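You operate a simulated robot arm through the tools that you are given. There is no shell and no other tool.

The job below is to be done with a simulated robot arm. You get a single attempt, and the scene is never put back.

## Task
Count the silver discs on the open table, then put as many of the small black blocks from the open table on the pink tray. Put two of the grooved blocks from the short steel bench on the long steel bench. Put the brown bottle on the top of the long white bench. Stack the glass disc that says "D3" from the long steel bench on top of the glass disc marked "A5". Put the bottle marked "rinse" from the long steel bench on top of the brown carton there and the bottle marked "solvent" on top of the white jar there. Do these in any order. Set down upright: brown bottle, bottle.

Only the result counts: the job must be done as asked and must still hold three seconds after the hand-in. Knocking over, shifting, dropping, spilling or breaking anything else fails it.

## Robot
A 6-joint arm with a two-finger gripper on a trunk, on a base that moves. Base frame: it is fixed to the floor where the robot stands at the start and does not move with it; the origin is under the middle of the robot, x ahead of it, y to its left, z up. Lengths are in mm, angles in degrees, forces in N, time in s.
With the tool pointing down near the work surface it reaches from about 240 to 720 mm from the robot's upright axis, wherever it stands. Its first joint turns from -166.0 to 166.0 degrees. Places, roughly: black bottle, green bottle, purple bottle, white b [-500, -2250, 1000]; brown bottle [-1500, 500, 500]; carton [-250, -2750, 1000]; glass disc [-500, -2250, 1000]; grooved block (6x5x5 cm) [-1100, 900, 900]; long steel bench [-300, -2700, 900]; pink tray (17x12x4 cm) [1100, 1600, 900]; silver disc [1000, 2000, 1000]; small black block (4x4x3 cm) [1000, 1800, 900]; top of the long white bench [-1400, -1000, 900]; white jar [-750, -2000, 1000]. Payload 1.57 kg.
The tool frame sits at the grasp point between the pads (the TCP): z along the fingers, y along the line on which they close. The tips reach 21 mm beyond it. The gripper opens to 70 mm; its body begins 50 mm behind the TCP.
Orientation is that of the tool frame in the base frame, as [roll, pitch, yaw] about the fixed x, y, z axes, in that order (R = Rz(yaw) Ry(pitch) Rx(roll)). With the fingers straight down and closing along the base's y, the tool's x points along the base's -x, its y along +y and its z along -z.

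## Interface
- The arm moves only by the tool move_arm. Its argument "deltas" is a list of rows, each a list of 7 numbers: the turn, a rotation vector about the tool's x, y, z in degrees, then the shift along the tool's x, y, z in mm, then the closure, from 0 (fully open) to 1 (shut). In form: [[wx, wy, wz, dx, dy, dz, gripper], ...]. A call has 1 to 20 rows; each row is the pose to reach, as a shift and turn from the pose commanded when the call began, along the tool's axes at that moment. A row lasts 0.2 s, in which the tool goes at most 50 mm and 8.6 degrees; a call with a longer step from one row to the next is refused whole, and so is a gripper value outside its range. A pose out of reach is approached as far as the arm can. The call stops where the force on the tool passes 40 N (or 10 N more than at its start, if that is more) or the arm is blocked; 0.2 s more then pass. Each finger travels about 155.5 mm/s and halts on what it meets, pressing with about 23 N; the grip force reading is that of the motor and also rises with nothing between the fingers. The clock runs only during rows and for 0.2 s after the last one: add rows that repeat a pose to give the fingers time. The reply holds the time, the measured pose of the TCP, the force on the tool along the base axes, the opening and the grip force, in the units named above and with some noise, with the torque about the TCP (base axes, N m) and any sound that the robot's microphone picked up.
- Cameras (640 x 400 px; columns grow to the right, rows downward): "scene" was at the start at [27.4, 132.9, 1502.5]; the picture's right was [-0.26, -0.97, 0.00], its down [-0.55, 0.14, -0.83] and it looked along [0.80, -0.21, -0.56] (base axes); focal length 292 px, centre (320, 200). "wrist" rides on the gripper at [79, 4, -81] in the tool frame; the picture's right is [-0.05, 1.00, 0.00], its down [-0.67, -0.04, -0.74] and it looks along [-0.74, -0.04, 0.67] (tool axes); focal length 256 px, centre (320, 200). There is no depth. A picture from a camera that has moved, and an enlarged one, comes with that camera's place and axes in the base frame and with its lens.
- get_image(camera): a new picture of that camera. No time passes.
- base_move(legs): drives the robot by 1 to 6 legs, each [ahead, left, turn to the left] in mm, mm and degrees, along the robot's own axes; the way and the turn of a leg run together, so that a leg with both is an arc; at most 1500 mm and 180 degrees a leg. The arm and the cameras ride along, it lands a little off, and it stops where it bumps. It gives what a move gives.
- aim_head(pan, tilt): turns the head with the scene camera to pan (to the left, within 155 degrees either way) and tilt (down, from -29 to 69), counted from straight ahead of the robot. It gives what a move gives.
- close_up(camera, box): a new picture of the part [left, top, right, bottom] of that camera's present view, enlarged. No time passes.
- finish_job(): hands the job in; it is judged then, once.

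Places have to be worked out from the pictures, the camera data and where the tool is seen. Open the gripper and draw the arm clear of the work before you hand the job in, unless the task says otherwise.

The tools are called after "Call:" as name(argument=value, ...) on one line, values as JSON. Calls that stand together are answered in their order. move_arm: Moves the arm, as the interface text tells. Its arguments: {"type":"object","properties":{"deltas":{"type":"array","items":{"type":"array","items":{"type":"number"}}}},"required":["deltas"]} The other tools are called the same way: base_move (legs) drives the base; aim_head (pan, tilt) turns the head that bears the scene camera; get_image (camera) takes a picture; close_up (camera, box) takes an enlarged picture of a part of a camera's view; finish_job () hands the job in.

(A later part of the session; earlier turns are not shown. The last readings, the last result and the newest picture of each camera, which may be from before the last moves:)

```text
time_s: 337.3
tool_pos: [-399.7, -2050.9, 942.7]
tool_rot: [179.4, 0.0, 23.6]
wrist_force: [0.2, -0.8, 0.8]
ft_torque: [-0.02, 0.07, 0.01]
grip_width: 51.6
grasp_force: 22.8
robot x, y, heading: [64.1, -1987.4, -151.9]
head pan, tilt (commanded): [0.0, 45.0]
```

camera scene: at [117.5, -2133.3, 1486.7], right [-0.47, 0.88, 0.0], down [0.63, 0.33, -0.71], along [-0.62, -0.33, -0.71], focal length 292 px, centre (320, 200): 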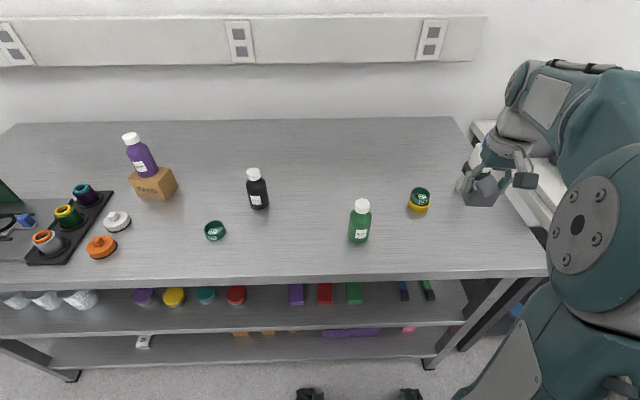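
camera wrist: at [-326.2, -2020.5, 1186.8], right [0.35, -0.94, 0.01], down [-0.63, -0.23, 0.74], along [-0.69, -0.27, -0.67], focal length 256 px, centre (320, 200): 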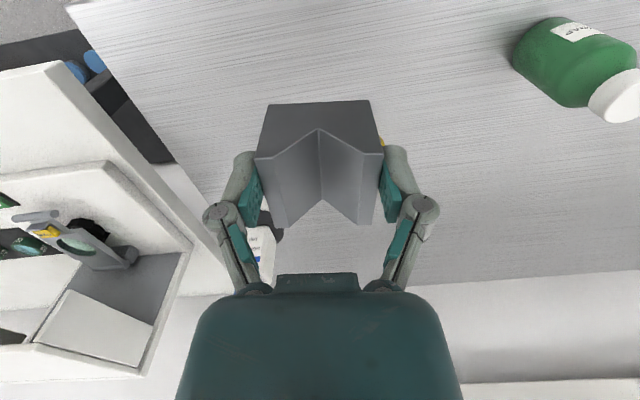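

Contact is starting. I lower 1.2 mm more, then release and rise.

Call:
move_arm(deltas=[[0, 0, 0, 0, 0, 1.2, 1], [0, 0, 0, 0, 0, 1.2, 1]])

Call:
move_arm(deltas=[[0, 0, 0, 0, 0, -0.8, 1], [0, 0, 0, 0, 0, -1, 0.24], [0, 0, 0, 0, 0, -1, 0.18], [0, 0, 0, 0, 0, -1, 0.08], [0, 0, 0, 0, 0, -1, 0], [0, 0, 0, 0, 0, -10, 0], [0, 0, 0, 0, 0, -40, 0], [0, 0, 0, 0, 0, -85, 0], [0, 0, 0, 0, 0, -130, 0], [0, 0, 0, 0, 0, -170, 0], [0, 0, 0, 0, 0, -170, 0]])

Call:
get_image(camera="wrist")

Call:
get_image(camera="scene")

```text
time_s: 337.9
tool_pos: [-400.9, -2051.1, 942.4]
tool_rot: [179.5, 0.1, 23.7]
wrist_force: [-0.9, -2.3, 13.6]
ft_torque: [-0.07, 0.07, -0.05]
grip_width: 52.0
grasp_force: 23.2
robot x, y, heading: [64.9, -1985.0, -152.0]
head pan, tilt (commanded): [0.0, 45.0]
```

```text
time_s: 340.3
tool_pos: [-400.5, -2051.1, 1112.5]
tool_rot: [179.4, 0.1, 23.5]
wrist_force: [-0.2, -0.1, -0.5]
ft_torque: [-0.01, 0.01, -0.06]
grip_width: 70.0
grasp_force: 0.0
robot x, y, heading: [67.8, -1988.6, -152.1]
head pan, tilt (commanded): [0.0, 45.0]
```

```text
taken
camera wrist: at [-326.4, -2022.6, 1191.8], right [0.35, -0.94, 0.01], down [-0.63, -0.23, 0.74], along [-0.69, -0.27, -0.67], focal length 256 px, centre (320, 200)
```

wrist: 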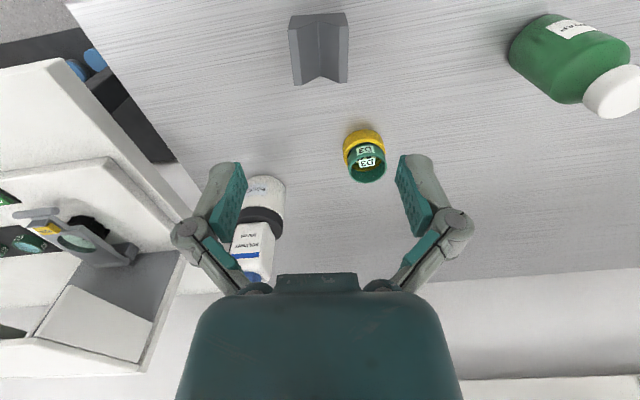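

```text
taken
camera scene: at [117.9, -2133.5, 1486.7], right [-0.47, 0.88, 0.0], down [0.63, 0.33, -0.71], along [-0.62, -0.33, -0.71], focal length 292 px, centre (320, 200)
```

scene: 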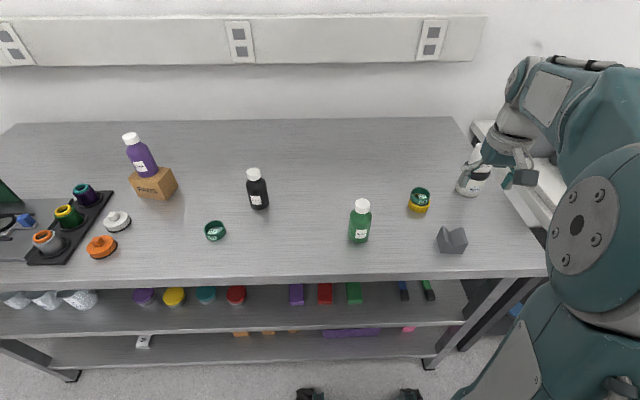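

First V-block is placed, all else intact. I retract and drive back to the short bench for the black V-block.

Call:
move_arm(deltas=[[0, 0, 0, 30, 20, -20, 0], [0, 0, 0, 60, 40, -40, 0], [0, 0, 0, 90, 60, -50, 0], [0, 0, 0, 90, 60, -50, 0]])

Call:
base_move(legs=[[-250, 0, 0], [0, 0, -90.2], [1500, 0, 0], [830, 0, 0], [0, 190, 0]])

Call:
aim_head(pan=0, tilt=40)

Call:
get_image(camera="scene")

```text
time_s: 341.3
tool_pos: [-291.6, -2068.6, 1162.7]
tool_rot: [179.3, -0.2, 23.7]
wrist_force: [-1.1, -0.5, -0.7]
ft_torque: [0.01, -0.04, 0.02]
grip_width: 69.9
grasp_force: 0.0
robot x, y, heading: [63.8, -1985.7, -152.2]
head pan, tilt (commanded): [0.0, 45.0]
```

```text
time_s: 359.1
tool_pos: [-1089.9, 429.8, 1160.9]
tool_rot: [179.2, 0.1, -65.3]
wrist_force: [-0.2, -0.6, 0.0]
ft_torque: [0.01, -0.03, 0.03]
grip_width: 70.1
grasp_force: 0.0
robot x, y, heading: [-1006.0, 72.3, 119.0]
head pan, tilt (commanded): [0.0, 45.0]
```

```text
time_s: 359.7
tool_pos: [-1092.6, 428.8, 1162.2]
tool_rot: [179.4, -0.1, -65.3]
wrist_force: [-0.2, -0.4, -0.5]
ft_torque: [-0.02, 0.02, 0.0]
grip_width: 70.1
grasp_force: 0.1
robot x, y, heading: [-1003.3, 70.1, 118.9]
head pan, tilt (commanded): [0.0, 40.0]
```

```text
taken
camera scene: at [-1149.9, 22.1, 1494.0], right [0.87, 0.49, 0.0], down [0.31, -0.56, -0.77], along [-0.37, 0.67, -0.64], focal length 292 px, centre (320, 200)
```

scene: 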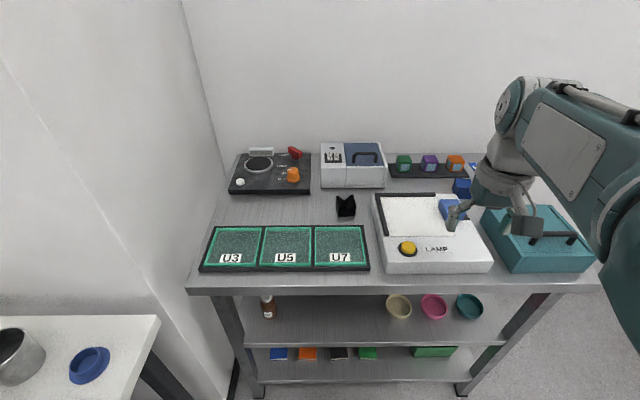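

I close in 40 mm and 30 mm left, correcting the heading, then measure the black V-block.

Call:
base_move(legs=[[0, 30, -1.2], [38, 0, 0]])

Call:
close_up(camera="scene", box=[310, 180, 410, 240])

```text
time_s: 361.0
tool_pos: [-1142.9, 442.5, 1163.5]
tool_rot: [179.8, 0.1, -66.5]
wrist_force: [-0.5, -0.2, 0.3]
ft_torque: [0.03, -0.07, -0.01]
grip_width: 70.0
grasp_force: 0.1
robot x, y, heading: [-1053.6, 91.1, 117.7]
head pan, tilt (commanded): [0.0, 40.0]
```

```text
6.40 times, centred on (360, 210) of scene
camera zoom: at [-1212.9, 35.7, 1492.5], right [0.88, 0.47, 0.01], down [0.31, -0.56, -0.77], along [-0.35, 0.68, -0.64], focal length 1868 px, centre (64, 136)
```

zoom: 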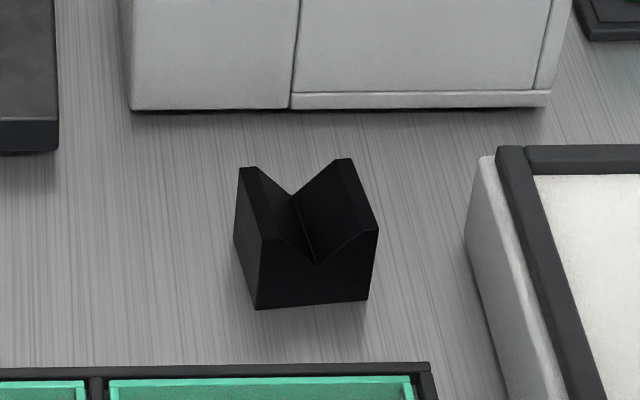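

I move above the black V-block (≈ [-1395, 623]) with yaw ≈ −54° at z≈1085.

Call:
move_arm(deltas=[[0, 0, -1.6, -34, 20, 0, 0], [0, 0, -3.2, -67, 40, 0, 0], [0, 0, -4.7, -100, 60, 0, 0], [0, 0, -6.3, -133, 80, 0, 0], [0, 0, -7.8, -166, 100, 0, 0], [0, 0, -9.4, -200, 120, 10, 0], [0, 0, -11, -233, 140, 30, 0], [0, 0, -12.5, -266, 159.2, 55, 0], [0, 0, -12.5, -266, 159.2, 78, 0], [0, 0, -12.5, -266, 159.2, 78, 0]])

Call:
get_image(camera="wrist")

Call:
close_up(camera="wrist", box=[240, 0, 400, 130])

```text
time_s: 363.2
tool_pos: [-1388.9, 627.2, 1087.5]
tool_rot: [179.4, 0.1, -53.9]
wrist_force: [-0.9, 0.3, -0.9]
ft_torque: [0.03, 0.03, -0.03]
grip_width: 69.9
grasp_force: 0.1
robot x, y, heading: [-1053.9, 89.2, 118.1]
head pan, tilt (commanded): [0.0, 40.0]
```

```text
taken
camera wrist: at [-1344.9, 559.6, 1166.4], right [-0.84, -0.55, 0.01], down [-0.36, 0.56, 0.75], along [-0.41, 0.62, -0.67], focal length 256 px, centre (320, 200)
```

wrist: 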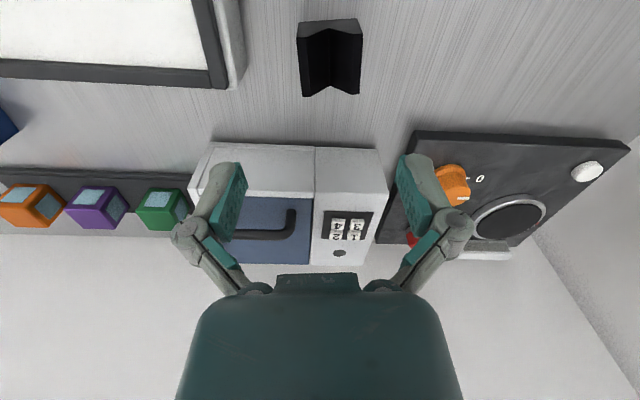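

```text
3.08 times, centred on (320, 65) of wrist
camera zoom: at [-1344.9, 559.6, 1166.4], right [-0.84, -0.55, 0.01], down [-0.36, 0.56, 0.75], along [-0.41, 0.62, -0.67], focal length 788 px, centre (320, 615)
```

zoom: 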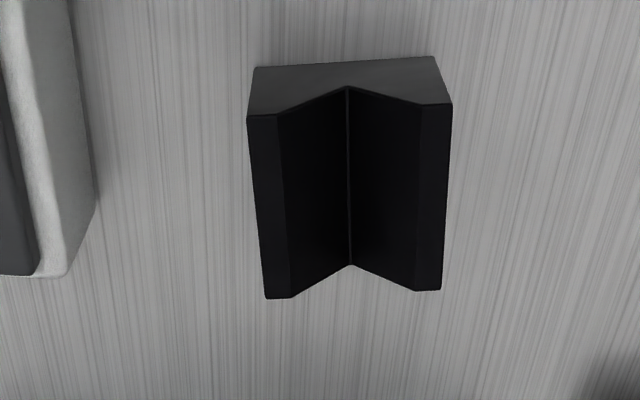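

The black block is offset (−2.9, +8.1) mm and ~3° turned. I correct and descend to z≈979 for a check.

Call:
move_arm(deltas=[[0, 0, -3.2, -2.9, 8.1, 30, 0], [0, 0, -3.2, -2.9, 8.1, 70, 0], [0, 0, -3.2, -2.9, 8.1, 108, 0], [0, 0, -3.2, -2.9, 8.1, 108, 0]])

Call:
get_image(camera="wrist")

```text
time_s: 364.2
tool_pos: [-1396.8, 624.2, 978.6]
tool_rot: [179.5, 0.3, -50.7]
wrist_force: [0.8, 0.3, 1.1]
ft_torque: [0.0, -0.02, 0.01]
grip_width: 69.8
grasp_force: 0.1
robot x, y, heading: [-1053.8, 93.4, 117.9]
head pan, tilt (commanded): [0.0, 40.0]
```

```text
taken
camera wrist: at [-1349.3, 560.1, 1056.8], right [-0.81, -0.59, 0.01], down [-0.39, 0.54, 0.75], along [-0.45, 0.6, -0.67], focal length 256 px, centre (320, 200)
```

wrist: 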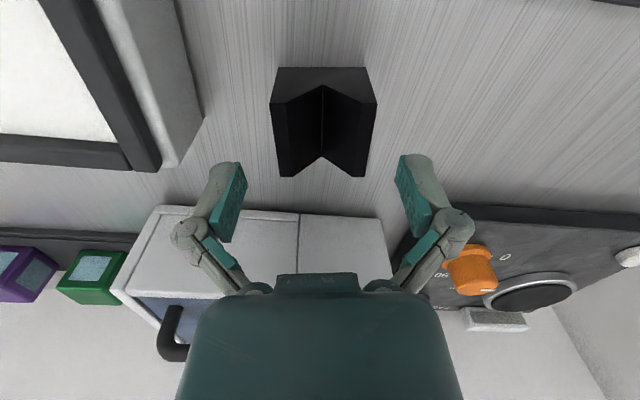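

Aligned. I descend to z≈941 and close on the black block.

Call:
move_arm(deltas=[[0, 0, 0, 0, 1, 15, 0], [0, 0, 0, 0, 1, 28, 0], [0, 0, 0, 0, 1, 37, 0.05], [0, 0, 0, 0, 1, 37, 0.15]])

Call:
move_arm(deltas=[[0, 0, 0, 0, 0, 0, 0.3], [0, 0, 0, 0, 0, 0, 0.6], [0, 0, 0, 0, 0, 0, 1], [0, 0, 0, 0, 0, 0, 1]])

Call:
move_arm(deltas=[[0, 0, 0, 0, 0, -1, 1], [0, 0, 0, 0, 0, -2, 1], [0, 0, 0, 0, 0, -4, 1], [0, 0, 0, 0, 0, -7, 1], [0, 0, 0, 0, 0, -11, 1], [0, 0, 0, 0, 0, -16, 1], [0, 0, 0, 0, 0, -22, 1], [0, 0, 0, 0, 0, -30, 1], [0, 0, 0, 0, 0, -40, 1], [0, 0, 0, 0, 0, -50, 1], [0, 0, 0, 0, 0, -60, 1], [0, 0, 0, 0, 0, -60, 1]])

Call:
get_image(camera="wrist")

```text
time_s: 365.2
tool_pos: [-1399.5, 623.0, 939.9]
tool_rot: [179.4, 0.1, -50.7]
wrist_force: [-0.8, 0.0, -0.2]
ft_torque: [0.02, 0.0, -0.01]
grip_width: 59.8
grasp_force: 0.0
robot x, y, heading: [-1055.6, 87.3, 118.2]
head pan, tilt (commanded): [0.0, 40.0]
```

```text
time_s: 366.2
tool_pos: [-1399.8, 623.8, 941.6]
tool_rot: [179.4, 0.2, -50.7]
wrist_force: [0.2, -0.3, 0.9]
ft_torque: [0.03, -0.01, -0.03]
grip_width: 52.3
grasp_force: 22.7
robot x, y, heading: [-1051.6, 89.0, 118.0]
head pan, tilt (commanded): [0.0, 40.0]
```

```text
time_s: 368.8
tool_pos: [-1398.2, 624.4, 1000.2]
tool_rot: [179.4, 0.1, -50.7]
wrist_force: [0.2, -0.6, -2.0]
ft_torque: [0.0, 0.0, -0.01]
grip_width: 52.0
grasp_force: 23.1
robot x, y, heading: [-1053.7, 88.1, 117.8]
head pan, tilt (commanded): [0.0, 40.0]
```

```text
taken
camera wrist: at [-1350.3, 559.7, 1080.6], right [-0.81, -0.59, 0.01], down [-0.39, 0.54, 0.75], along [-0.45, 0.6, -0.67], focal length 256 px, centre (320, 200)
```

wrist: 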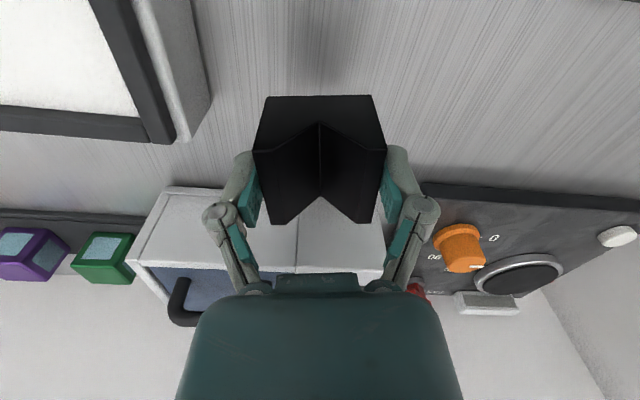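

Held (grip 52 mm). I raise it, retract to the travel pose and square up the yaw.

Call:
move_arm(deltas=[[0, 0, 0, 0, 0, -4, 1], [0, 0, 0, 0, 0, -14, 1], [0, 0, 0, 0, 0, -30, 1], [0, 0, 0, 4, 1, -48, 1], [0, 0, 0, 12, 2.4, -66, 1], [0, 0, 0.5, 26, 5.2, -84, 1], [0, 0, 1.5, 44, 8.9, -100, 1], [0, 0, 2.5, 63, 12.7, -108, 1], [0, 0, 4, 83, 16.7, -110, 1], [0, 0, 5.5, 103, 20.7, -110, 1], [0, 0, 7, 123, 24.8, -110, 1], [0, 0, 8.5, 143, 28.8, -110, 1], [0, 0, 9.5, 163, 32.8, -110, 1], [0, 0, 10.5, 183, 36.9, -110, 1], [0, 0, 11, 198, 39.9, -110, 1], [0, 0, 11, 208, 41.9, -110, 1], [0, 0, 11, 211, 42.5, -110, 1], [0, 0, 11, 211, 42.5, -110, 1]])

Call:
get_image(camera="wrist")

Call:
get_image(camera="scene")

```text
time_s: 372.6
tool_pos: [-1297.2, 434.3, 1110.7]
tool_rot: [179.4, 0.0, -61.6]
wrist_force: [-0.7, -0.6, -2.7]
ft_torque: [-0.01, 0.0, -0.02]
grip_width: 51.7
grasp_force: 22.9
robot x, y, heading: [-1054.8, 88.2, 118.2]
head pan, tilt (commanded): [0.0, 40.0]
```

```text
taken
camera wrist: at [-1261.5, 361.5, 1190.2], right [-0.9, -0.43, 0.01], down [-0.28, 0.61, 0.75], along [-0.33, 0.67, -0.67], focal length 256 px, centre (320, 200)
```

wrist: 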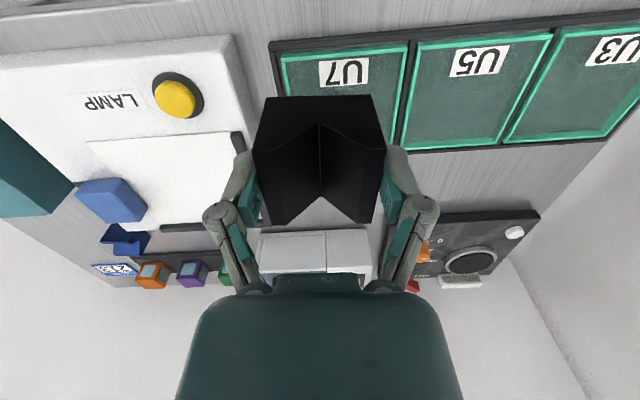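

```text
taken
camera scene: at [-1202.5, 41.7, 1493.8], right [0.88, 0.47, 0.0], down [0.3, -0.57, -0.77], along [-0.36, 0.68, -0.64], focal length 292 px, centre (320, 200)
```

scene: 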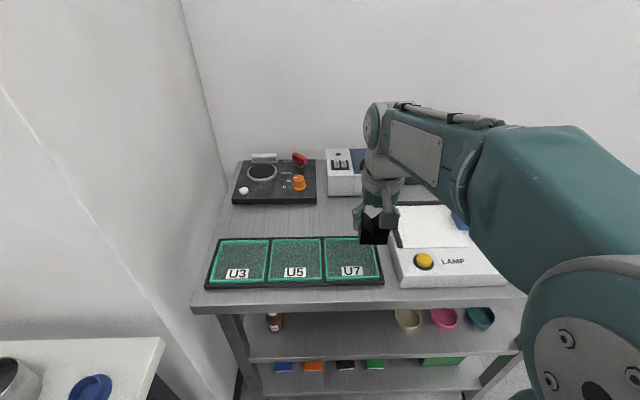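

I drive back to the long steel bench the same way.

Call:
base_move(legs=[[0, -250, 0], [-1500, 0, 0], [-850, 0, 0], [0, 0, 90.2]])

Call:
aim_head(pan=0, tilt=40)

Call:
get_image(camera="scene")

Call:
get_image(camera="wrist")

```text
time_s: 389.4
tool_pos: [-174.9, -2118.6, 1110.3]
tool_rot: [179.3, 0.2, 22.9]
wrist_force: [0.0, 0.6, -3.2]
ft_torque: [0.0, 0.0, -0.01]
grip_width: 51.6
grasp_force: 23.3
robot x, y, heading: [191.0, -1906.9, -157.7]
head pan, tilt (commanded): [0.0, 40.0]
```

```text
time_s: 390.0
tool_pos: [-174.0, -2117.6, 1110.8]
tool_rot: [179.4, 0.0, 22.9]
wrist_force: [0.1, -0.2, -2.5]
ft_torque: [0.02, -0.04, 0.01]
grip_width: 51.7
grasp_force: 22.6
robot x, y, heading: [191.2, -1907.9, -157.4]
head pan, tilt (commanded): [0.0, 40.0]
```

```text
taken
camera scene: at [227.2, -2062.0, 1493.8], right [-0.38, 0.92, 0.0], down [0.59, 0.25, -0.77], along [-0.71, -0.29, -0.64], focal length 292 px, centre (320, 200)
```

scene: 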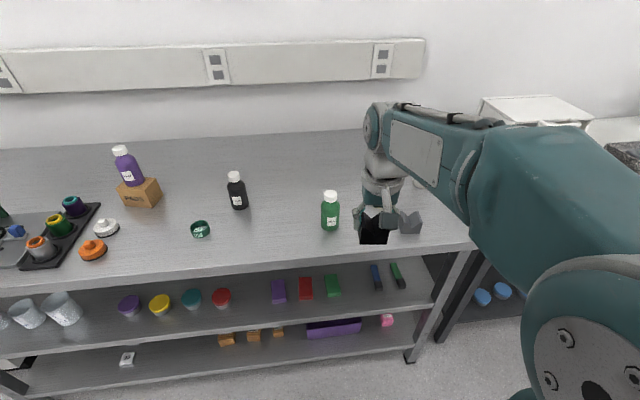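

```text
taken
camera wrist: at [-99.0, -2091.0, 1190.1], right [0.34, -0.94, 0.01], down [-0.63, -0.22, 0.74], along [-0.7, -0.26, -0.67], focal length 256 px, centre (320, 200)
```

wrist: 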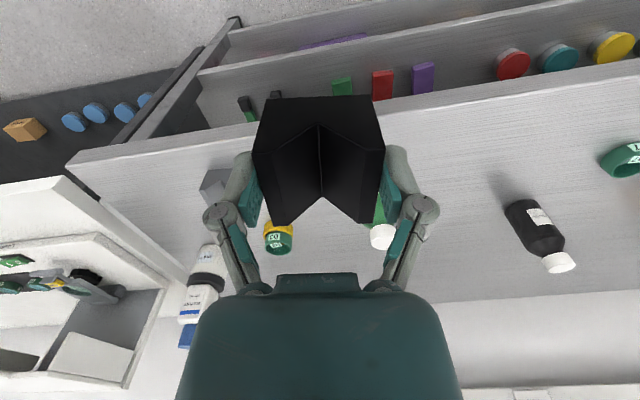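

Heading ended ~5° off; I correct it and move up to the bench.

Call:
base_move(legs=[[0, 0, 5.3], [140, 10, 0]])

Call:
aim_head(pan=0, tilt=45)

Call:
get_image(camera="scene")

Call:
get_image(camera="wrist")

```text
time_s: 391.8
tool_pos: [-277.3, -2224.1, 1111.0]
tool_rot: [179.5, -0.1, 27.8]
wrist_force: [0.0, 0.8, -2.5]
ft_torque: [0.0, -0.03, 0.01]
grip_width: 51.6
grasp_force: 22.8
robot x, y, heading: [66.9, -1983.3, -152.3]
head pan, tilt (commanded): [0.0, 40.0]
```

```text
time_s: 392.5
tool_pos: [-276.4, -2225.0, 1110.5]
tool_rot: [179.3, 0.0, 28.0]
wrist_force: [0.6, -0.3, -2.0]
ft_torque: [0.06, -0.02, 0.02]
grip_width: 51.6
grasp_force: 23.0
robot x, y, heading: [67.9, -1984.3, -152.4]
head pan, tilt (commanded): [0.0, 45.0]
```

```text
taken
camera scene: at [121.3, -2131.7, 1486.6], right [-0.46, 0.89, 0.0], down [0.63, 0.33, -0.71], along [-0.63, -0.33, -0.71], focal length 292 px, centre (320, 200)
```

scene: 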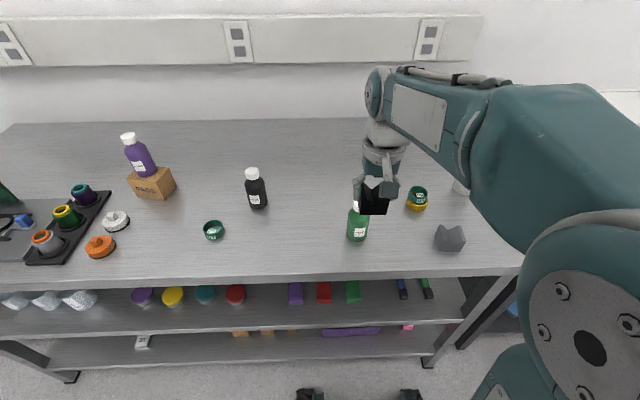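

```text
taken
camera wrist: at [-204.4, -2190.7, 1190.0], right [0.42, -0.91, 0.01], down [-0.61, -0.27, 0.74], along [-0.67, -0.32, -0.67], focal length 256 px, centre (320, 200)
```

wrist: 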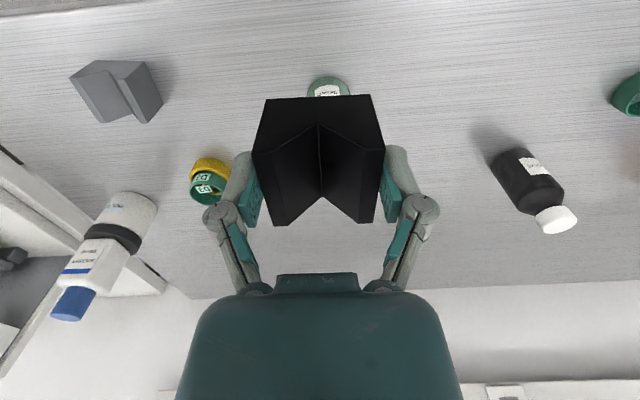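

I choose a free spot near [-450, -2330] (where D3 used to stand) and move the black block there.

Call:
move_arm(deltas=[[0, 0, 0, -4, 0.2, 0, 1], [0, 0, 0, -14, 0.8, 0, 1], [0, 0, 0, -30, 1.6, 0, 1], [0, 0, 0, -50, 2.7, 0, 1], [0, 0, 0, -70, 3.8, 0, 1], [0, 0, 0, -90, 4.9, 0, 1], [0, 0, 0, -110, 6, 0, 1], [0, 0, 0, -130, 7, 0, 1], [0, 0, 0, -150, 8, 0, 1], [0, 0, 0, -170, 9.2, 0, 1], [0, 0, 0, -187, 10, 0, 1], [0, 0, 0, -199, 10.8, 0, 1], [0, 0, 0, -203, 11, 0, 1], [0, 0, 0, -203, 11, 0, 1]])

Call:
get_image(camera="wrist")

Call:
get_image(camera="scene")

```text
time_s: 395.5
tool_pos: [-451.0, -2329.6, 1110.7]
tool_rot: [179.4, 0.0, 27.9]
wrist_force: [-0.4, 0.3, -3.3]
ft_torque: [-0.01, 0.02, 0.03]
grip_width: 51.7
grasp_force: 23.2
robot x, y, heading: [70.5, -1983.4, -152.5]
head pan, tilt (commanded): [0.0, 45.0]
```

```text
taken
camera wrist: at [-379.0, -2295.7, 1190.9], right [0.42, -0.91, 0.01], down [-0.61, -0.27, 0.74], along [-0.67, -0.32, -0.67], focal length 256 px, centre (320, 200)
```

wrist: 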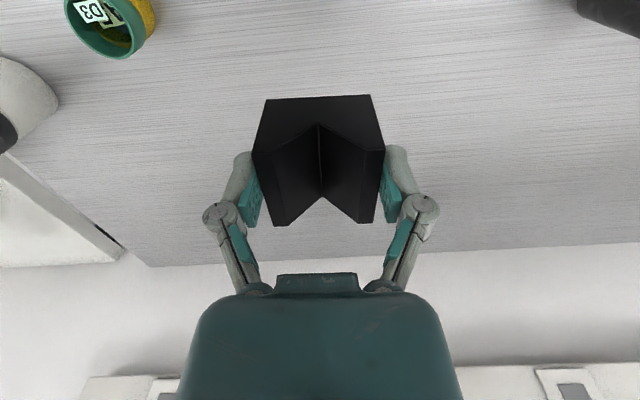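

```text
taken
camera scene: at [120.3, -2132.4, 1486.5], right [-0.46, 0.89, 0.0], down [0.63, 0.33, -0.71], along [-0.63, -0.33, -0.71], focal length 292 px, centre (320, 200)
```

scene: 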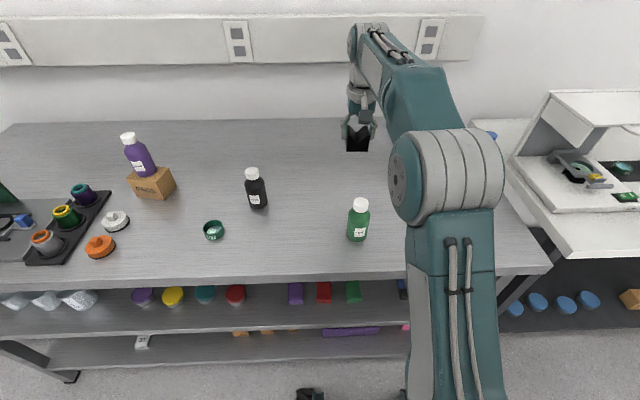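

The spot below is free. I lower the black block to the bench and release it.

Call:
move_arm(deltas=[[0, 0, 0, 0, 0, 4, 1], [0, 0, 0, 0, 0, 13, 1], [0, 0, 0, 0, 0, 27, 1], [0, 0, 0, 0, 0, 42, 1], [0, 0, 0, 0, 0, 57, 1], [0, 0, 0, 0, 0, 72, 1], [0, 0, 0, 0, 0, 87, 1], [0, 0, 0, 0, 0, 102, 1], [0, 0, 0, 0, 0, 117, 1], [0, 0, 0, 0, 0, 132, 1], [0, 0, 0, 0, 0, 147, 1], [0, 0, 0, 0, 0, 158, 1], [0, 0, 0, 0, 0, 164, 1], [0, 0, 0, 0, 0, 164, 1]])

Call:
move_arm(deltas=[[0, 0, 0, 0, 0, 1.2, 1], [0, 0, 0, 0, 0, 2.4, 1], [0, 0, 0, 0, 0, 2.4, 1]])

Call:
move_arm(deltas=[[0, 0, 0, 0, 0, 1.3, 1], [0, 0, 0, 0, 0, 1.3, 1]])

Call:
move_arm(deltas=[[0, 0, 0, 0, 0, 1.3, 1], [0, 0, 0, 0, 0, 1.3, 1]])

```text
time_s: 398.5
tool_pos: [-448.8, -2330.8, 946.5]
tool_rot: [179.4, 0.0, 27.8]
wrist_force: [0.0, -0.5, -1.9]
ft_torque: [0.02, -0.02, -0.01]
grip_width: 51.5
grasp_force: 23.2
robot x, y, heading: [68.2, -1985.2, -152.5]
head pan, tilt (commanded): [0.0, 45.0]
```

```text
time_s: 399.3
tool_pos: [-449.8, -2332.1, 943.8]
tool_rot: [179.3, -0.1, 27.9]
wrist_force: [0.5, -0.4, -3.1]
ft_torque: [-0.01, 0.01, -0.01]
grip_width: 51.8
grasp_force: 22.9
robot x, y, heading: [67.7, -1987.7, -152.7]
head pan, tilt (commanded): [0.0, 45.0]
```

```text
time_s: 399.9
tool_pos: [-448.9, -2331.8, 943.0]
tool_rot: [179.4, 0.0, 27.9]
wrist_force: [-0.1, 0.6, -3.5]
ft_torque: [0.05, 0.0, -0.01]
grip_width: 51.8
grasp_force: 22.6
robot x, y, heading: [69.4, -1986.8, -152.6]
head pan, tilt (commanded): [0.0, 45.0]
```

```text
time_s: 400.5
tool_pos: [-449.6, -2331.7, 941.9]
tool_rot: [179.4, -0.1, 28.0]
wrist_force: [0.0, 0.3, -2.0]
ft_torque: [0.02, 0.03, 0.0]
grip_width: 51.9
grasp_force: 23.0
robot x, y, heading: [69.8, -1982.6, -152.3]
head pan, tilt (commanded): [0.0, 45.0]
```

Not yet in contact; I keep lowering in ~1.2 mm steps.

Call:
move_arm(deltas=[[0, 0, 0, 0, 0, 1.2, 1], [0, 0, 0, 0, 0, 1.2, 1]])

Call:
move_arm(deltas=[[0, 0, 0, 0, 0, 1.2, 1], [0, 0, 0, 0, 0, 1.2, 1]])

```text
time_s: 401.1
tool_pos: [-450.4, -2331.6, 941.9]
tool_rot: [179.4, 0.0, 27.9]
wrist_force: [2.1, 0.6, 5.2]
ft_torque: [0.1, 0.2, -0.02]
grip_width: 51.9
grasp_force: 22.9
robot x, y, heading: [69.5, -1986.3, -152.4]
head pan, tilt (commanded): [0.0, 45.0]
```

```text
time_s: 401.7
tool_pos: [-449.9, -2331.3, 939.4]
tool_rot: [179.4, 0.2, 27.9]
wrist_force: [1.8, -1.3, 13.5]
ft_torque: [-0.02, -0.03, -0.03]
grip_width: 51.7
grasp_force: 23.0
robot x, y, heading: [68.1, -1988.2, -152.6]
head pan, tilt (commanded): [0.0, 45.0]
```

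The block rests on the bench (13.5 N). I release and rise straight up.

Call:
move_arm(deltas=[[0, 0, 0, 0, 0, -0.8, 1], [0, 0, 0, 0, 0, -1, 0.24], [0, 0, 0, 0, 0, -1, 0.18], [0, 0, 0, 0, 0, -1, 0.08], [0, 0, 0, 0, 0, -1, 0], [0, 0, 0, 0, 0, -10, 0], [0, 0, 0, 0, 0, -40, 0], [0, 0, 0, 0, 0, -85, 0], [0, 0, 0, 0, 0, -130, 0], [0, 0, 0, 0, 0, -165, 0], [0, 0, 0, 40, 0, -180, 0], [0, 0, 0, 90, 0, -190, 0], [0, 0, 0, 140, 0, -200, 0], [0, 0, 0, 190, 0, -205, 0], [0, 0, 0, 190, 0, -205, 0]])

Call:
get_image(camera="scene")

Call:
get_image(camera="wrist")

```text
refused: row 12 steps farther than a row can; nothing moved
```

```text
taken
camera scene: at [121.6, -2131.9, 1486.6], right [-0.46, 0.89, 0.0], down [0.63, 0.33, -0.71], along [-0.63, -0.33, -0.71], focal length 292 px, centre (320, 200)
```

scene: 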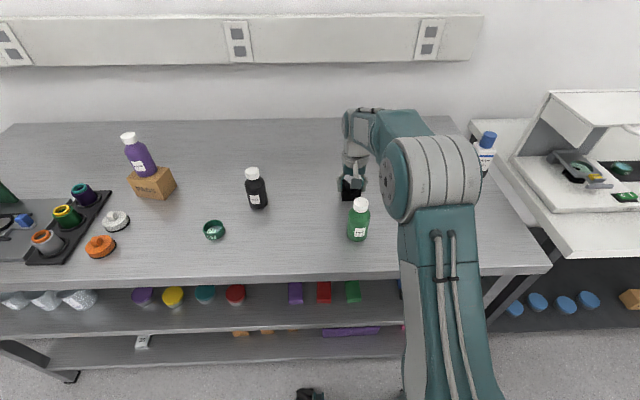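

```text
taken
camera wrist: at [-378.2, -2297.4, 1019.7], right [0.42, -0.91, 0.01], down [-0.61, -0.27, 0.75], along [-0.67, -0.32, -0.67], focal length 256 px, centre (320, 200)
```

wrist: 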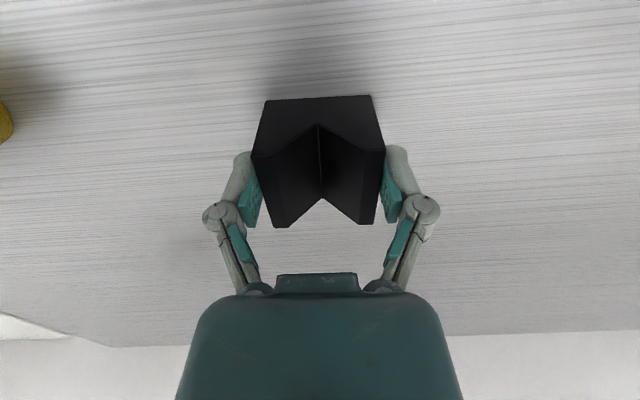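

The call was refused for too long a step; I resend it with smaller steps.

Call:
move_arm(deltas=[[0, 0, 0, 0, 0, -0.8, 1], [0, 0, 0, 0, 0, -1, 0.24], [0, 0, 0, 0, 0, -1, 0.18], [0, 0, 0, 0, 0, -1, 0.08], [0, 0, 0, 0, 0, -1, 0], [0, 0, 0, 0, 0, -10, 0], [0, 0, 0, 0, 0, -40, 0], [0, 0, 0, 0, 0, -80, 0], [0, 0, 0, 0, 0, -120, 0], [0, 0, 0, 0, 0, -160, 0], [0, 0, 0, 35, 0, -180, 0], [0, 0, 0, 75, 0, -190, 0], [0, 0, 0, 115, 0, -197, 0], [0, 0, 0, 155, 0, -202, 0], [0, 0, 0, 190, 0, -205, 0], [0, 0, 0, 190, 0, -205, 0]])

Call:
get_image(camera="scene")

Call:
get_image(camera="wrist")

```text
time_s: 405.1
tool_pos: [-284.0, -2239.9, 1143.7]
tool_rot: [179.4, -0.1, 27.9]
wrist_force: [0.1, 0.0, -1.2]
ft_torque: [0.03, -0.02, 0.02]
grip_width: 70.1
grasp_force: 0.1
robot x, y, heading: [67.3, -1985.9, -152.4]
head pan, tilt (commanded): [0.0, 45.0]
```

```text
taken
camera scene: at [121.6, -2131.6, 1486.6], right [-0.46, 0.89, 0.0], down [0.63, 0.33, -0.71], along [-0.63, -0.33, -0.71], focal length 292 px, centre (320, 200)
```

scene: 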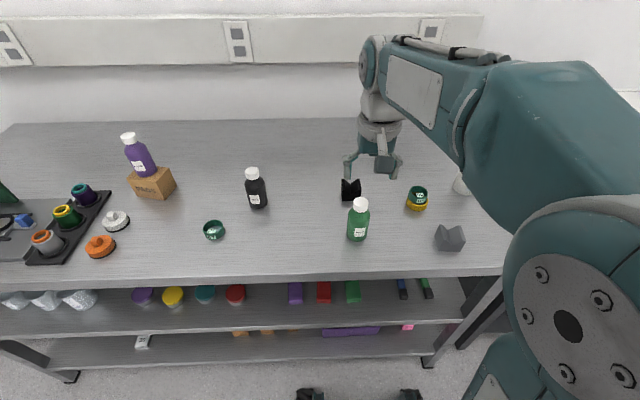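

```text
taken
camera wrist: at [-211.3, -2206.1, 1224.2], right [0.42, -0.91, 0.01], down [-0.61, -0.27, 0.74], along [-0.67, -0.32, -0.67], focal length 256 px, centre (320, 200)
```

wrist: 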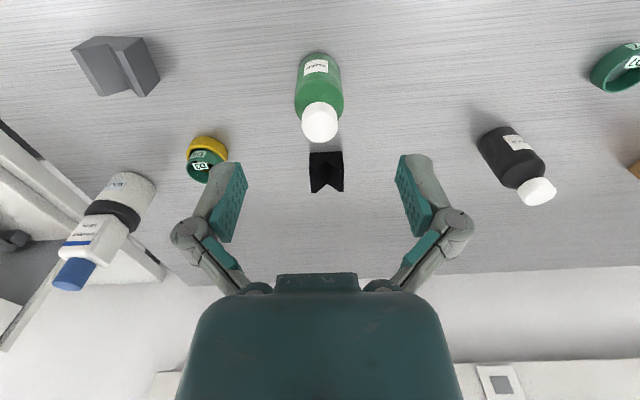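

Both V-blocks are on the long steel bench. Now the brown bottle: I back off and look at the white bench for a free spot.

Call:
base_move(legs=[[-300, 0, 0], [0, -900, 0]])

Call:
aim_head(pan=0, tilt=30)

Call:
get_image(camera="scene")

Call:
aim_head(pan=-40, tilt=30)

Call:
get_image(camera="scene")

```text
time_s: 411.5
tool_pos: [-430.5, -1292.4, 1144.3]
tool_rot: [179.5, 0.0, 26.7]
wrist_force: [0.8, -0.2, 0.1]
ft_torque: [0.06, 0.01, -0.01]
grip_width: 70.0
grasp_force: 0.1
robot x, y, heading: [-70.2, -1041.4, -153.9]
head pan, tilt (commanded): [0.0, 45.0]
```

```text
time_s: 412.2
tool_pos: [-430.3, -1290.5, 1145.7]
tool_rot: [179.3, 0.0, 26.7]
wrist_force: [0.1, -0.5, 0.4]
ft_torque: [0.04, 0.0, 0.02]
grip_width: 69.7
grasp_force: 0.0
robot x, y, heading: [-73.5, -1042.3, -153.9]
head pan, tilt (commanded): [0.0, 30.0]
```

```text
taken
camera scene: at [-31.3, -1194.8, 1509.1], right [-0.44, 0.9, 0.0], down [0.45, 0.22, -0.87], along [-0.78, -0.38, -0.5], focal length 292 px, centre (320, 200)
```

scene: 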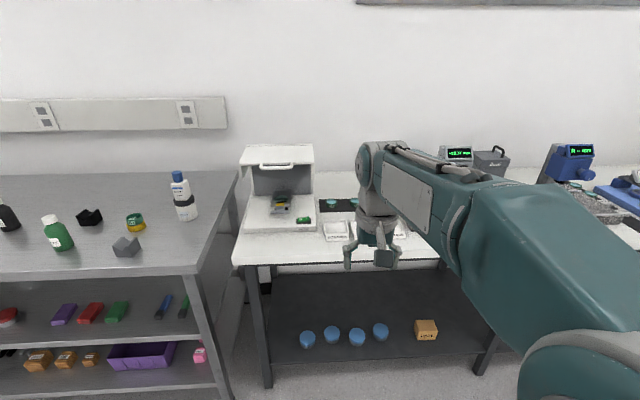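

```text
time_s: 413.3
tool_pos: [-431.1, -1289.7, 1144.8]
tool_rot: [179.4, -0.1, 26.7]
wrist_force: [-0.1, -0.6, 0.5]
ft_torque: [0.03, -0.01, -0.01]
grip_width: 69.7
grasp_force: 0.1
robot x, y, heading: [-75.1, -1044.7, -153.9]
head pan, tilt (commanded): [-40.0, 30.0]
```

```text
taken
camera scene: at [-38.5, -1132.8, 1509.2], right [0.24, 0.97, 0.0], down [0.49, -0.12, -0.87], along [-0.84, 0.21, -0.5], focal length 292 px, centre (320, 200)
```

scene: 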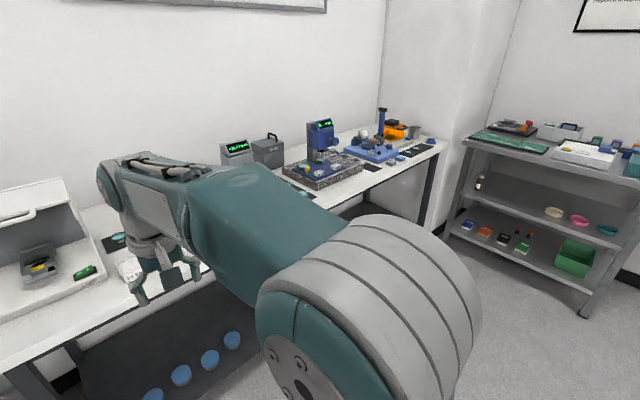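

I slide further right along the white bench to see its whole top.

Call:
base_move(legs=[[0, -750, 1.5]])

Call:
aim_head(pan=20, tilt=30)

Call:
get_image(camera="scene")

Call:
aim_head(pan=-35, tilt=30)

Call:
get_image(camera="scene")

```text
time_s: 417.4
tool_pos: [-766.0, -636.4, 1145.3]
tool_rot: [179.6, -0.1, 28.8]
wrist_force: [0.4, 0.3, 0.6]
ft_torque: [0.06, 0.02, -0.01]
grip_width: 70.1
grasp_force: 0.1
robot x, y, heading: [-418.8, -372.9, -151.4]
head pan, tilt (commanded): [-40.0, 30.0]
```

```text
time_s: 418.7
tool_pos: [-767.1, -633.5, 1145.6]
tool_rot: [179.4, 0.0, 28.8]
wrist_force: [0.8, 0.7, 0.0]
ft_torque: [0.04, -0.03, -0.01]
grip_width: 70.1
grasp_force: 0.2
robot x, y, heading: [-418.2, -371.4, -151.2]
head pan, tilt (commanded): [20.0, 30.0]
```

```text
taken
camera scene: at [-352.7, -548.0, 1509.1], right [-0.75, 0.66, 0.0], down [0.33, 0.37, -0.87], along [-0.58, -0.65, -0.5], focal length 292 px, centre (320, 200)
```

scene: 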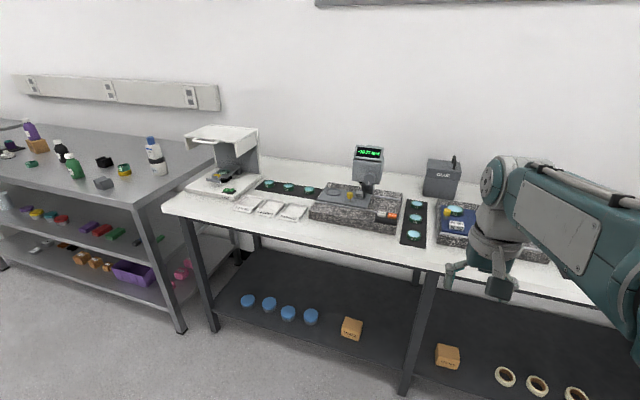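

```text
time_s: 419.9
tool_pos: [-767.0, -633.7, 1144.6]
tool_rot: [179.4, 0.0, 28.8]
wrist_force: [-0.1, 0.5, -0.2]
ft_torque: [-0.01, -0.01, -0.01]
grip_width: 69.9
grasp_force: 0.1
robot x, y, heading: [-418.0, -372.2, -151.5]
head pan, tilt (commanded): [-35.0, 30.0]
```

```text
taken
camera scene: at [-382.5, -470.2, 1509.2], right [0.11, 0.99, 0.0], down [0.5, -0.06, -0.87], along [-0.86, 0.1, -0.5], focal length 292 px, centre (320, 200)
```

scene: 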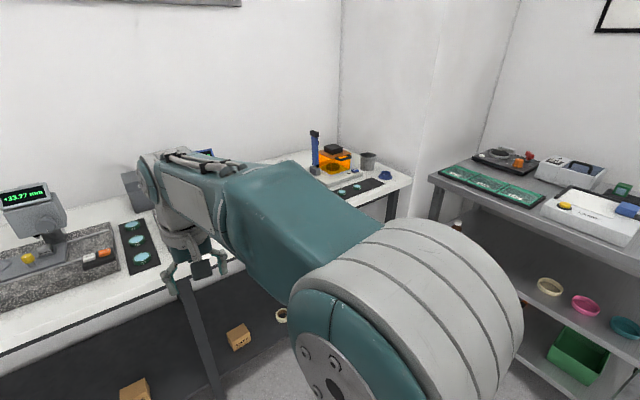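

I zoom on the white bench's front strip to find a free place for the bottle.

Call:
aim_head(pan=15, tilt=40)

Call:
get_image(camera="scene")

Call:
close_up(camera="scene", box=[140, 100, 460, 240])

```text
time_s: 421.1
tool_pos: [-766.9, -633.6, 1144.7]
tool_rot: [179.4, 0.0, 28.8]
wrist_force: [0.3, 0.5, -0.7]
ft_torque: [-0.03, 0.0, 0.01]
grip_width: 69.9
grasp_force: 0.1
robot x, y, heading: [-420.5, -374.0, -151.7]
head pan, tilt (commanded): [15.0, 40.0]
```

```text
taken
camera scene: at [-354.4, -538.9, 1493.8], right [-0.69, 0.73, 0.0], down [0.47, 0.44, -0.77], along [-0.56, -0.53, -0.64], focal length 292 px, centre (320, 200)
```

scene: 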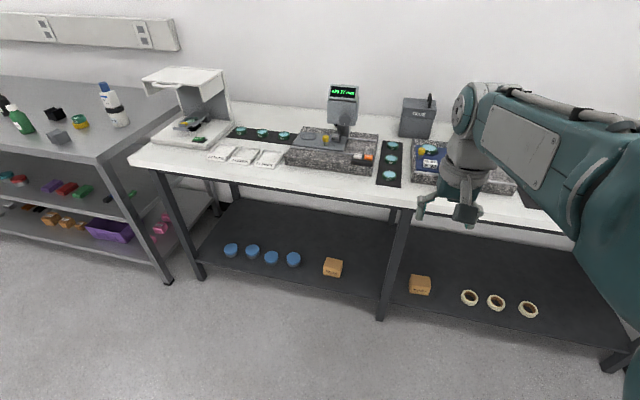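

```text
2.00 times, centred on (300, 170) of scene
camera zoom: at [-354.4, -538.9, 1493.8], right [-0.69, 0.73, 0.0], down [0.47, 0.44, -0.77], along [-0.56, -0.53, -0.64], focal length 584 px, centre (360, 260)
```

zoom: 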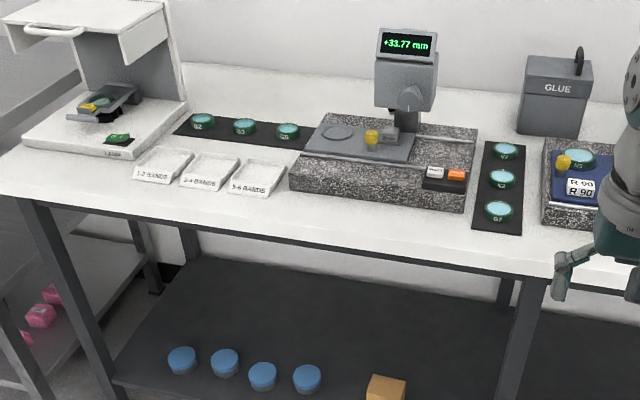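

The strip in front of the granite device (about [-970, -1073], ~105 mm deep) is free for the bottle. The bottle on the shelf must be grasped with a nearly horizontal tool and the camera on top, so I first test rolling the tool by 180° here in free space.

Call:
move_arm(deltas=[[0, 0, -8, 0, 0, 0, 0], [0, 0, -16, 0, 0, 0, 0], [0, 0, -24, 0, 0, 0, 0], [0, 0, -32, 0, 0, 0, 0], [0, 0, -40, 0, 0, 0, 0], [0, 0, -48, 0, 0, 0, 0], [0, 0, -56, 0, 0, 0, 0], [0, 0, -64, 0, 0, 0, 0], [0, 0, -72, 0, 0, 0, 0], [0, 0, -80, 0, 0, 0, 0], [0, 0, -88, 0, 0, 0, 0], [0, 0, -90, 0, 0, 0, 0]])

Call:
move_arm(deltas=[[0, 0, -8, 0, 0, 0, 0], [0, 0, -16, 0, 0, 0, 0], [0, 0, -24, 0, 0, 0, 0], [0, 0, -32, 0, 0, 0, 0], [0, 0, -40, 0, 0, 0, 0], [0, 0, -48, 0, 0, 0, 0], [0, 0, -56, 0, 0, 0, 0], [0, 0, -64, 0, 0, 0, 0], [0, 0, -72, 0, 0, 0, 0], [0, 0, -80, 0, 0, 0, 0], [0, 0, -88, 0, 0, 0, 0], [0, 0, -90, 0, 0, 0, 0]])

Call:
get_image(camera="wrist")

```text
time_s: 423.7
tool_pos: [-767.4, -633.6, 1143.9]
tool_rot: [180.0, 0.6, 118.9]
wrist_force: [0.6, 0.2, 0.3]
ft_torque: [0.03, 0.0, 0.0]
grip_width: 70.0
grasp_force: 0.1
robot x, y, heading: [-416.4, -373.2, -151.6]
head pan, tilt (commanded): [15.0, 40.0]
```

```text
time_s: 426.3
tool_pos: [-768.0, -633.7, 1143.6]
tool_rot: [-179.4, 0.0, -151.2]
wrist_force: [0.5, 0.3, -0.5]
ft_torque: [-0.02, 0.01, -0.01]
grip_width: 69.9
grasp_force: 0.0
robot x, y, heading: [-419.7, -369.8, -151.3]
head pan, tilt (commanded): [15.0, 40.0]
```

```text
taken
camera wrist: at [-839.1, -668.2, 1224.2], right [-0.44, 0.9, -0.01], down [0.6, 0.3, 0.74], along [0.67, 0.32, -0.67], focal length 256 px, centre (320, 200)
```

wrist: 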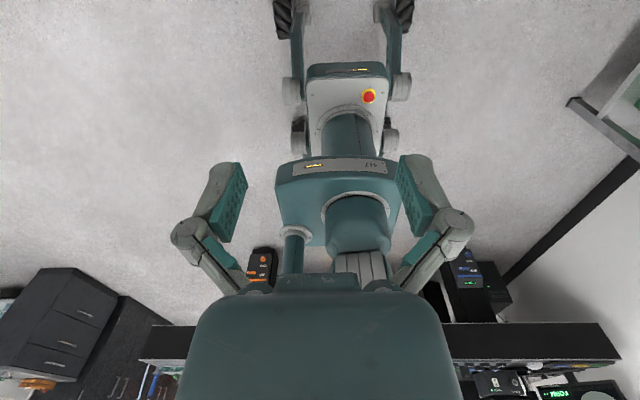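

The roll worked. Now I tilt the tool forward 75° (camera ends on top) in free space.

Call:
move_arm(deltas=[[0, 8, 0, 0, 0, 0, 0], [0, 16, 0, 0, 0, 0, 0], [0, 24, 0, 0, 0, 0, 0], [0, 32, 0, 0, 0, 0, 0], [0, 40, 0, 0, 0, 0, 0], [0, 48, 0, 0, 0, 0, 0], [0, 56, 0, 0, 0, 0, 0], [0, 64, 0, 0, 0, 0, 0], [0, 72, 0, 0, 0, 0, 0], [0, 75, 0, 0, 0, 0, 0], [0, 75, 0, 0, 0, 0, 0]])

Call:
get_image(camera="wrist")

Call:
aim_head(pan=-20, tilt=45)

Call:
get_image(camera="scene")

```text
time_s: 428.7
tool_pos: [-767.6, -632.7, 1144.0]
tool_rot: [-177.6, -75.1, -153.5]
wrist_force: [0.4, 0.3, 0.0]
ft_torque: [0.02, -0.05, -0.02]
grip_width: 70.2
grasp_force: 0.1
out of reach, approached as far as the arm can: row 9
robot x, y, heading: [-418.2, -373.6, -151.7]
head pan, tilt (commanded): [15.0, 40.0]
```

```text
taken
camera wrist: at [-718.4, -601.7, 1240.5], right [-0.47, 0.88, -0.06], down [0.8, 0.39, -0.45], along [-0.37, -0.26, -0.89], focal length 256 px, centre (320, 200)
```

wrist: 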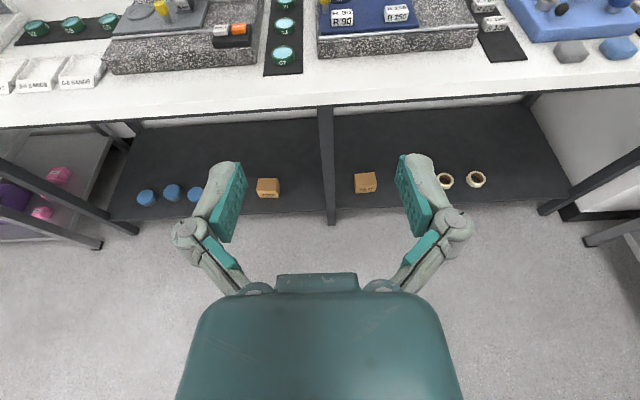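

```text
time_s: 429.7
tool_pos: [-767.0, -634.3, 1143.9]
tool_rot: [-177.4, -75.0, -153.7]
wrist_force: [-0.9, -0.3, 0.5]
ft_torque: [0.05, 0.02, 0.01]
grip_width: 70.0
grasp_force: 0.0
robot x, y, heading: [-418.6, -369.3, -151.5]
head pan, tilt (commanded): [-20.0, 45.0]
```

```text
taken
camera scene: at [-372.5, -492.0, 1486.6], right [-0.15, 0.99, 0.0], down [0.7, 0.1, -0.71], along [-0.7, -0.1, -0.71], focal length 292 px, centre (320, 200)
```

scene: 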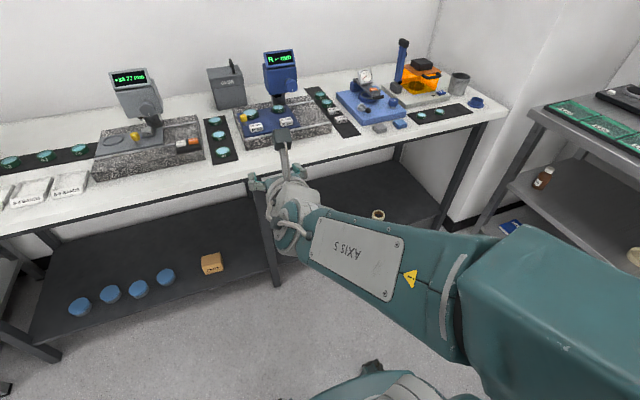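

Works with the camera on top. Now, still in free space, I test whether the arm can reach down to shelf height (z≈620) forward-left with this tool posture.

Call:
move_arm(deltas=[[1.9, 0, -0.5, -38, -16.5, 15.5, 0], [3.7, 0, -1, -76, -33, 31, 0], [5.6, 0, -1.5, -114, -49.5, 46.5, 0], [7.4, 0, -2, -152, -66, 62, 0], [9.3, 0, -2.5, -190, -82.5, 77.5, 0], [11.2, 0, -3, -228, -99, 93, 0], [13, 0, -3.5, -266, -115.5, 108.5, 0], [13, 0, -3.5, -266, -115.5, 108.5, 0]])

Call:
get_image(camera="scene")

```text
time_s: 431.5
tool_pos: [-732.2, -761.9, 860.5]
tool_rot: [-177.8, -75.2, -140.0]
wrist_force: [-1.2, 0.2, 0.6]
ft_torque: [0.0, -0.02, -0.03]
grip_width: 69.9
grasp_force: 0.1
out of reach, approached as far as the arm can: row 2, 3, 4, 6, 7, 8
robot x, y, heading: [-421.0, -372.5, -151.8]
head pan, tilt (commanded): [-20.0, 45.0]
```

```text
taken
camera scene: at [-372.9, -493.4, 1486.5], right [-0.15, 0.99, 0.0], down [0.7, 0.1, -0.71], along [-0.7, -0.1, -0.71], focal length 292 px, centre (320, 200)
```

scene: 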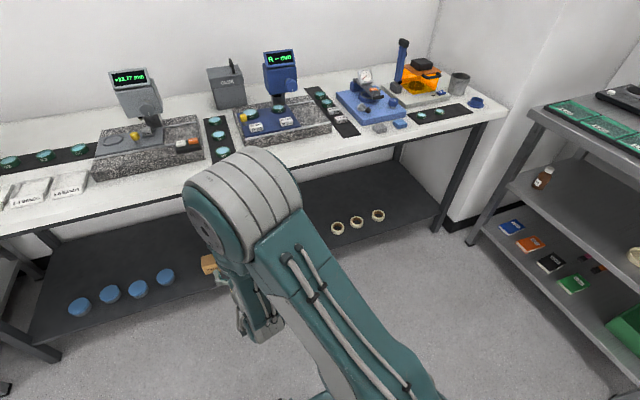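

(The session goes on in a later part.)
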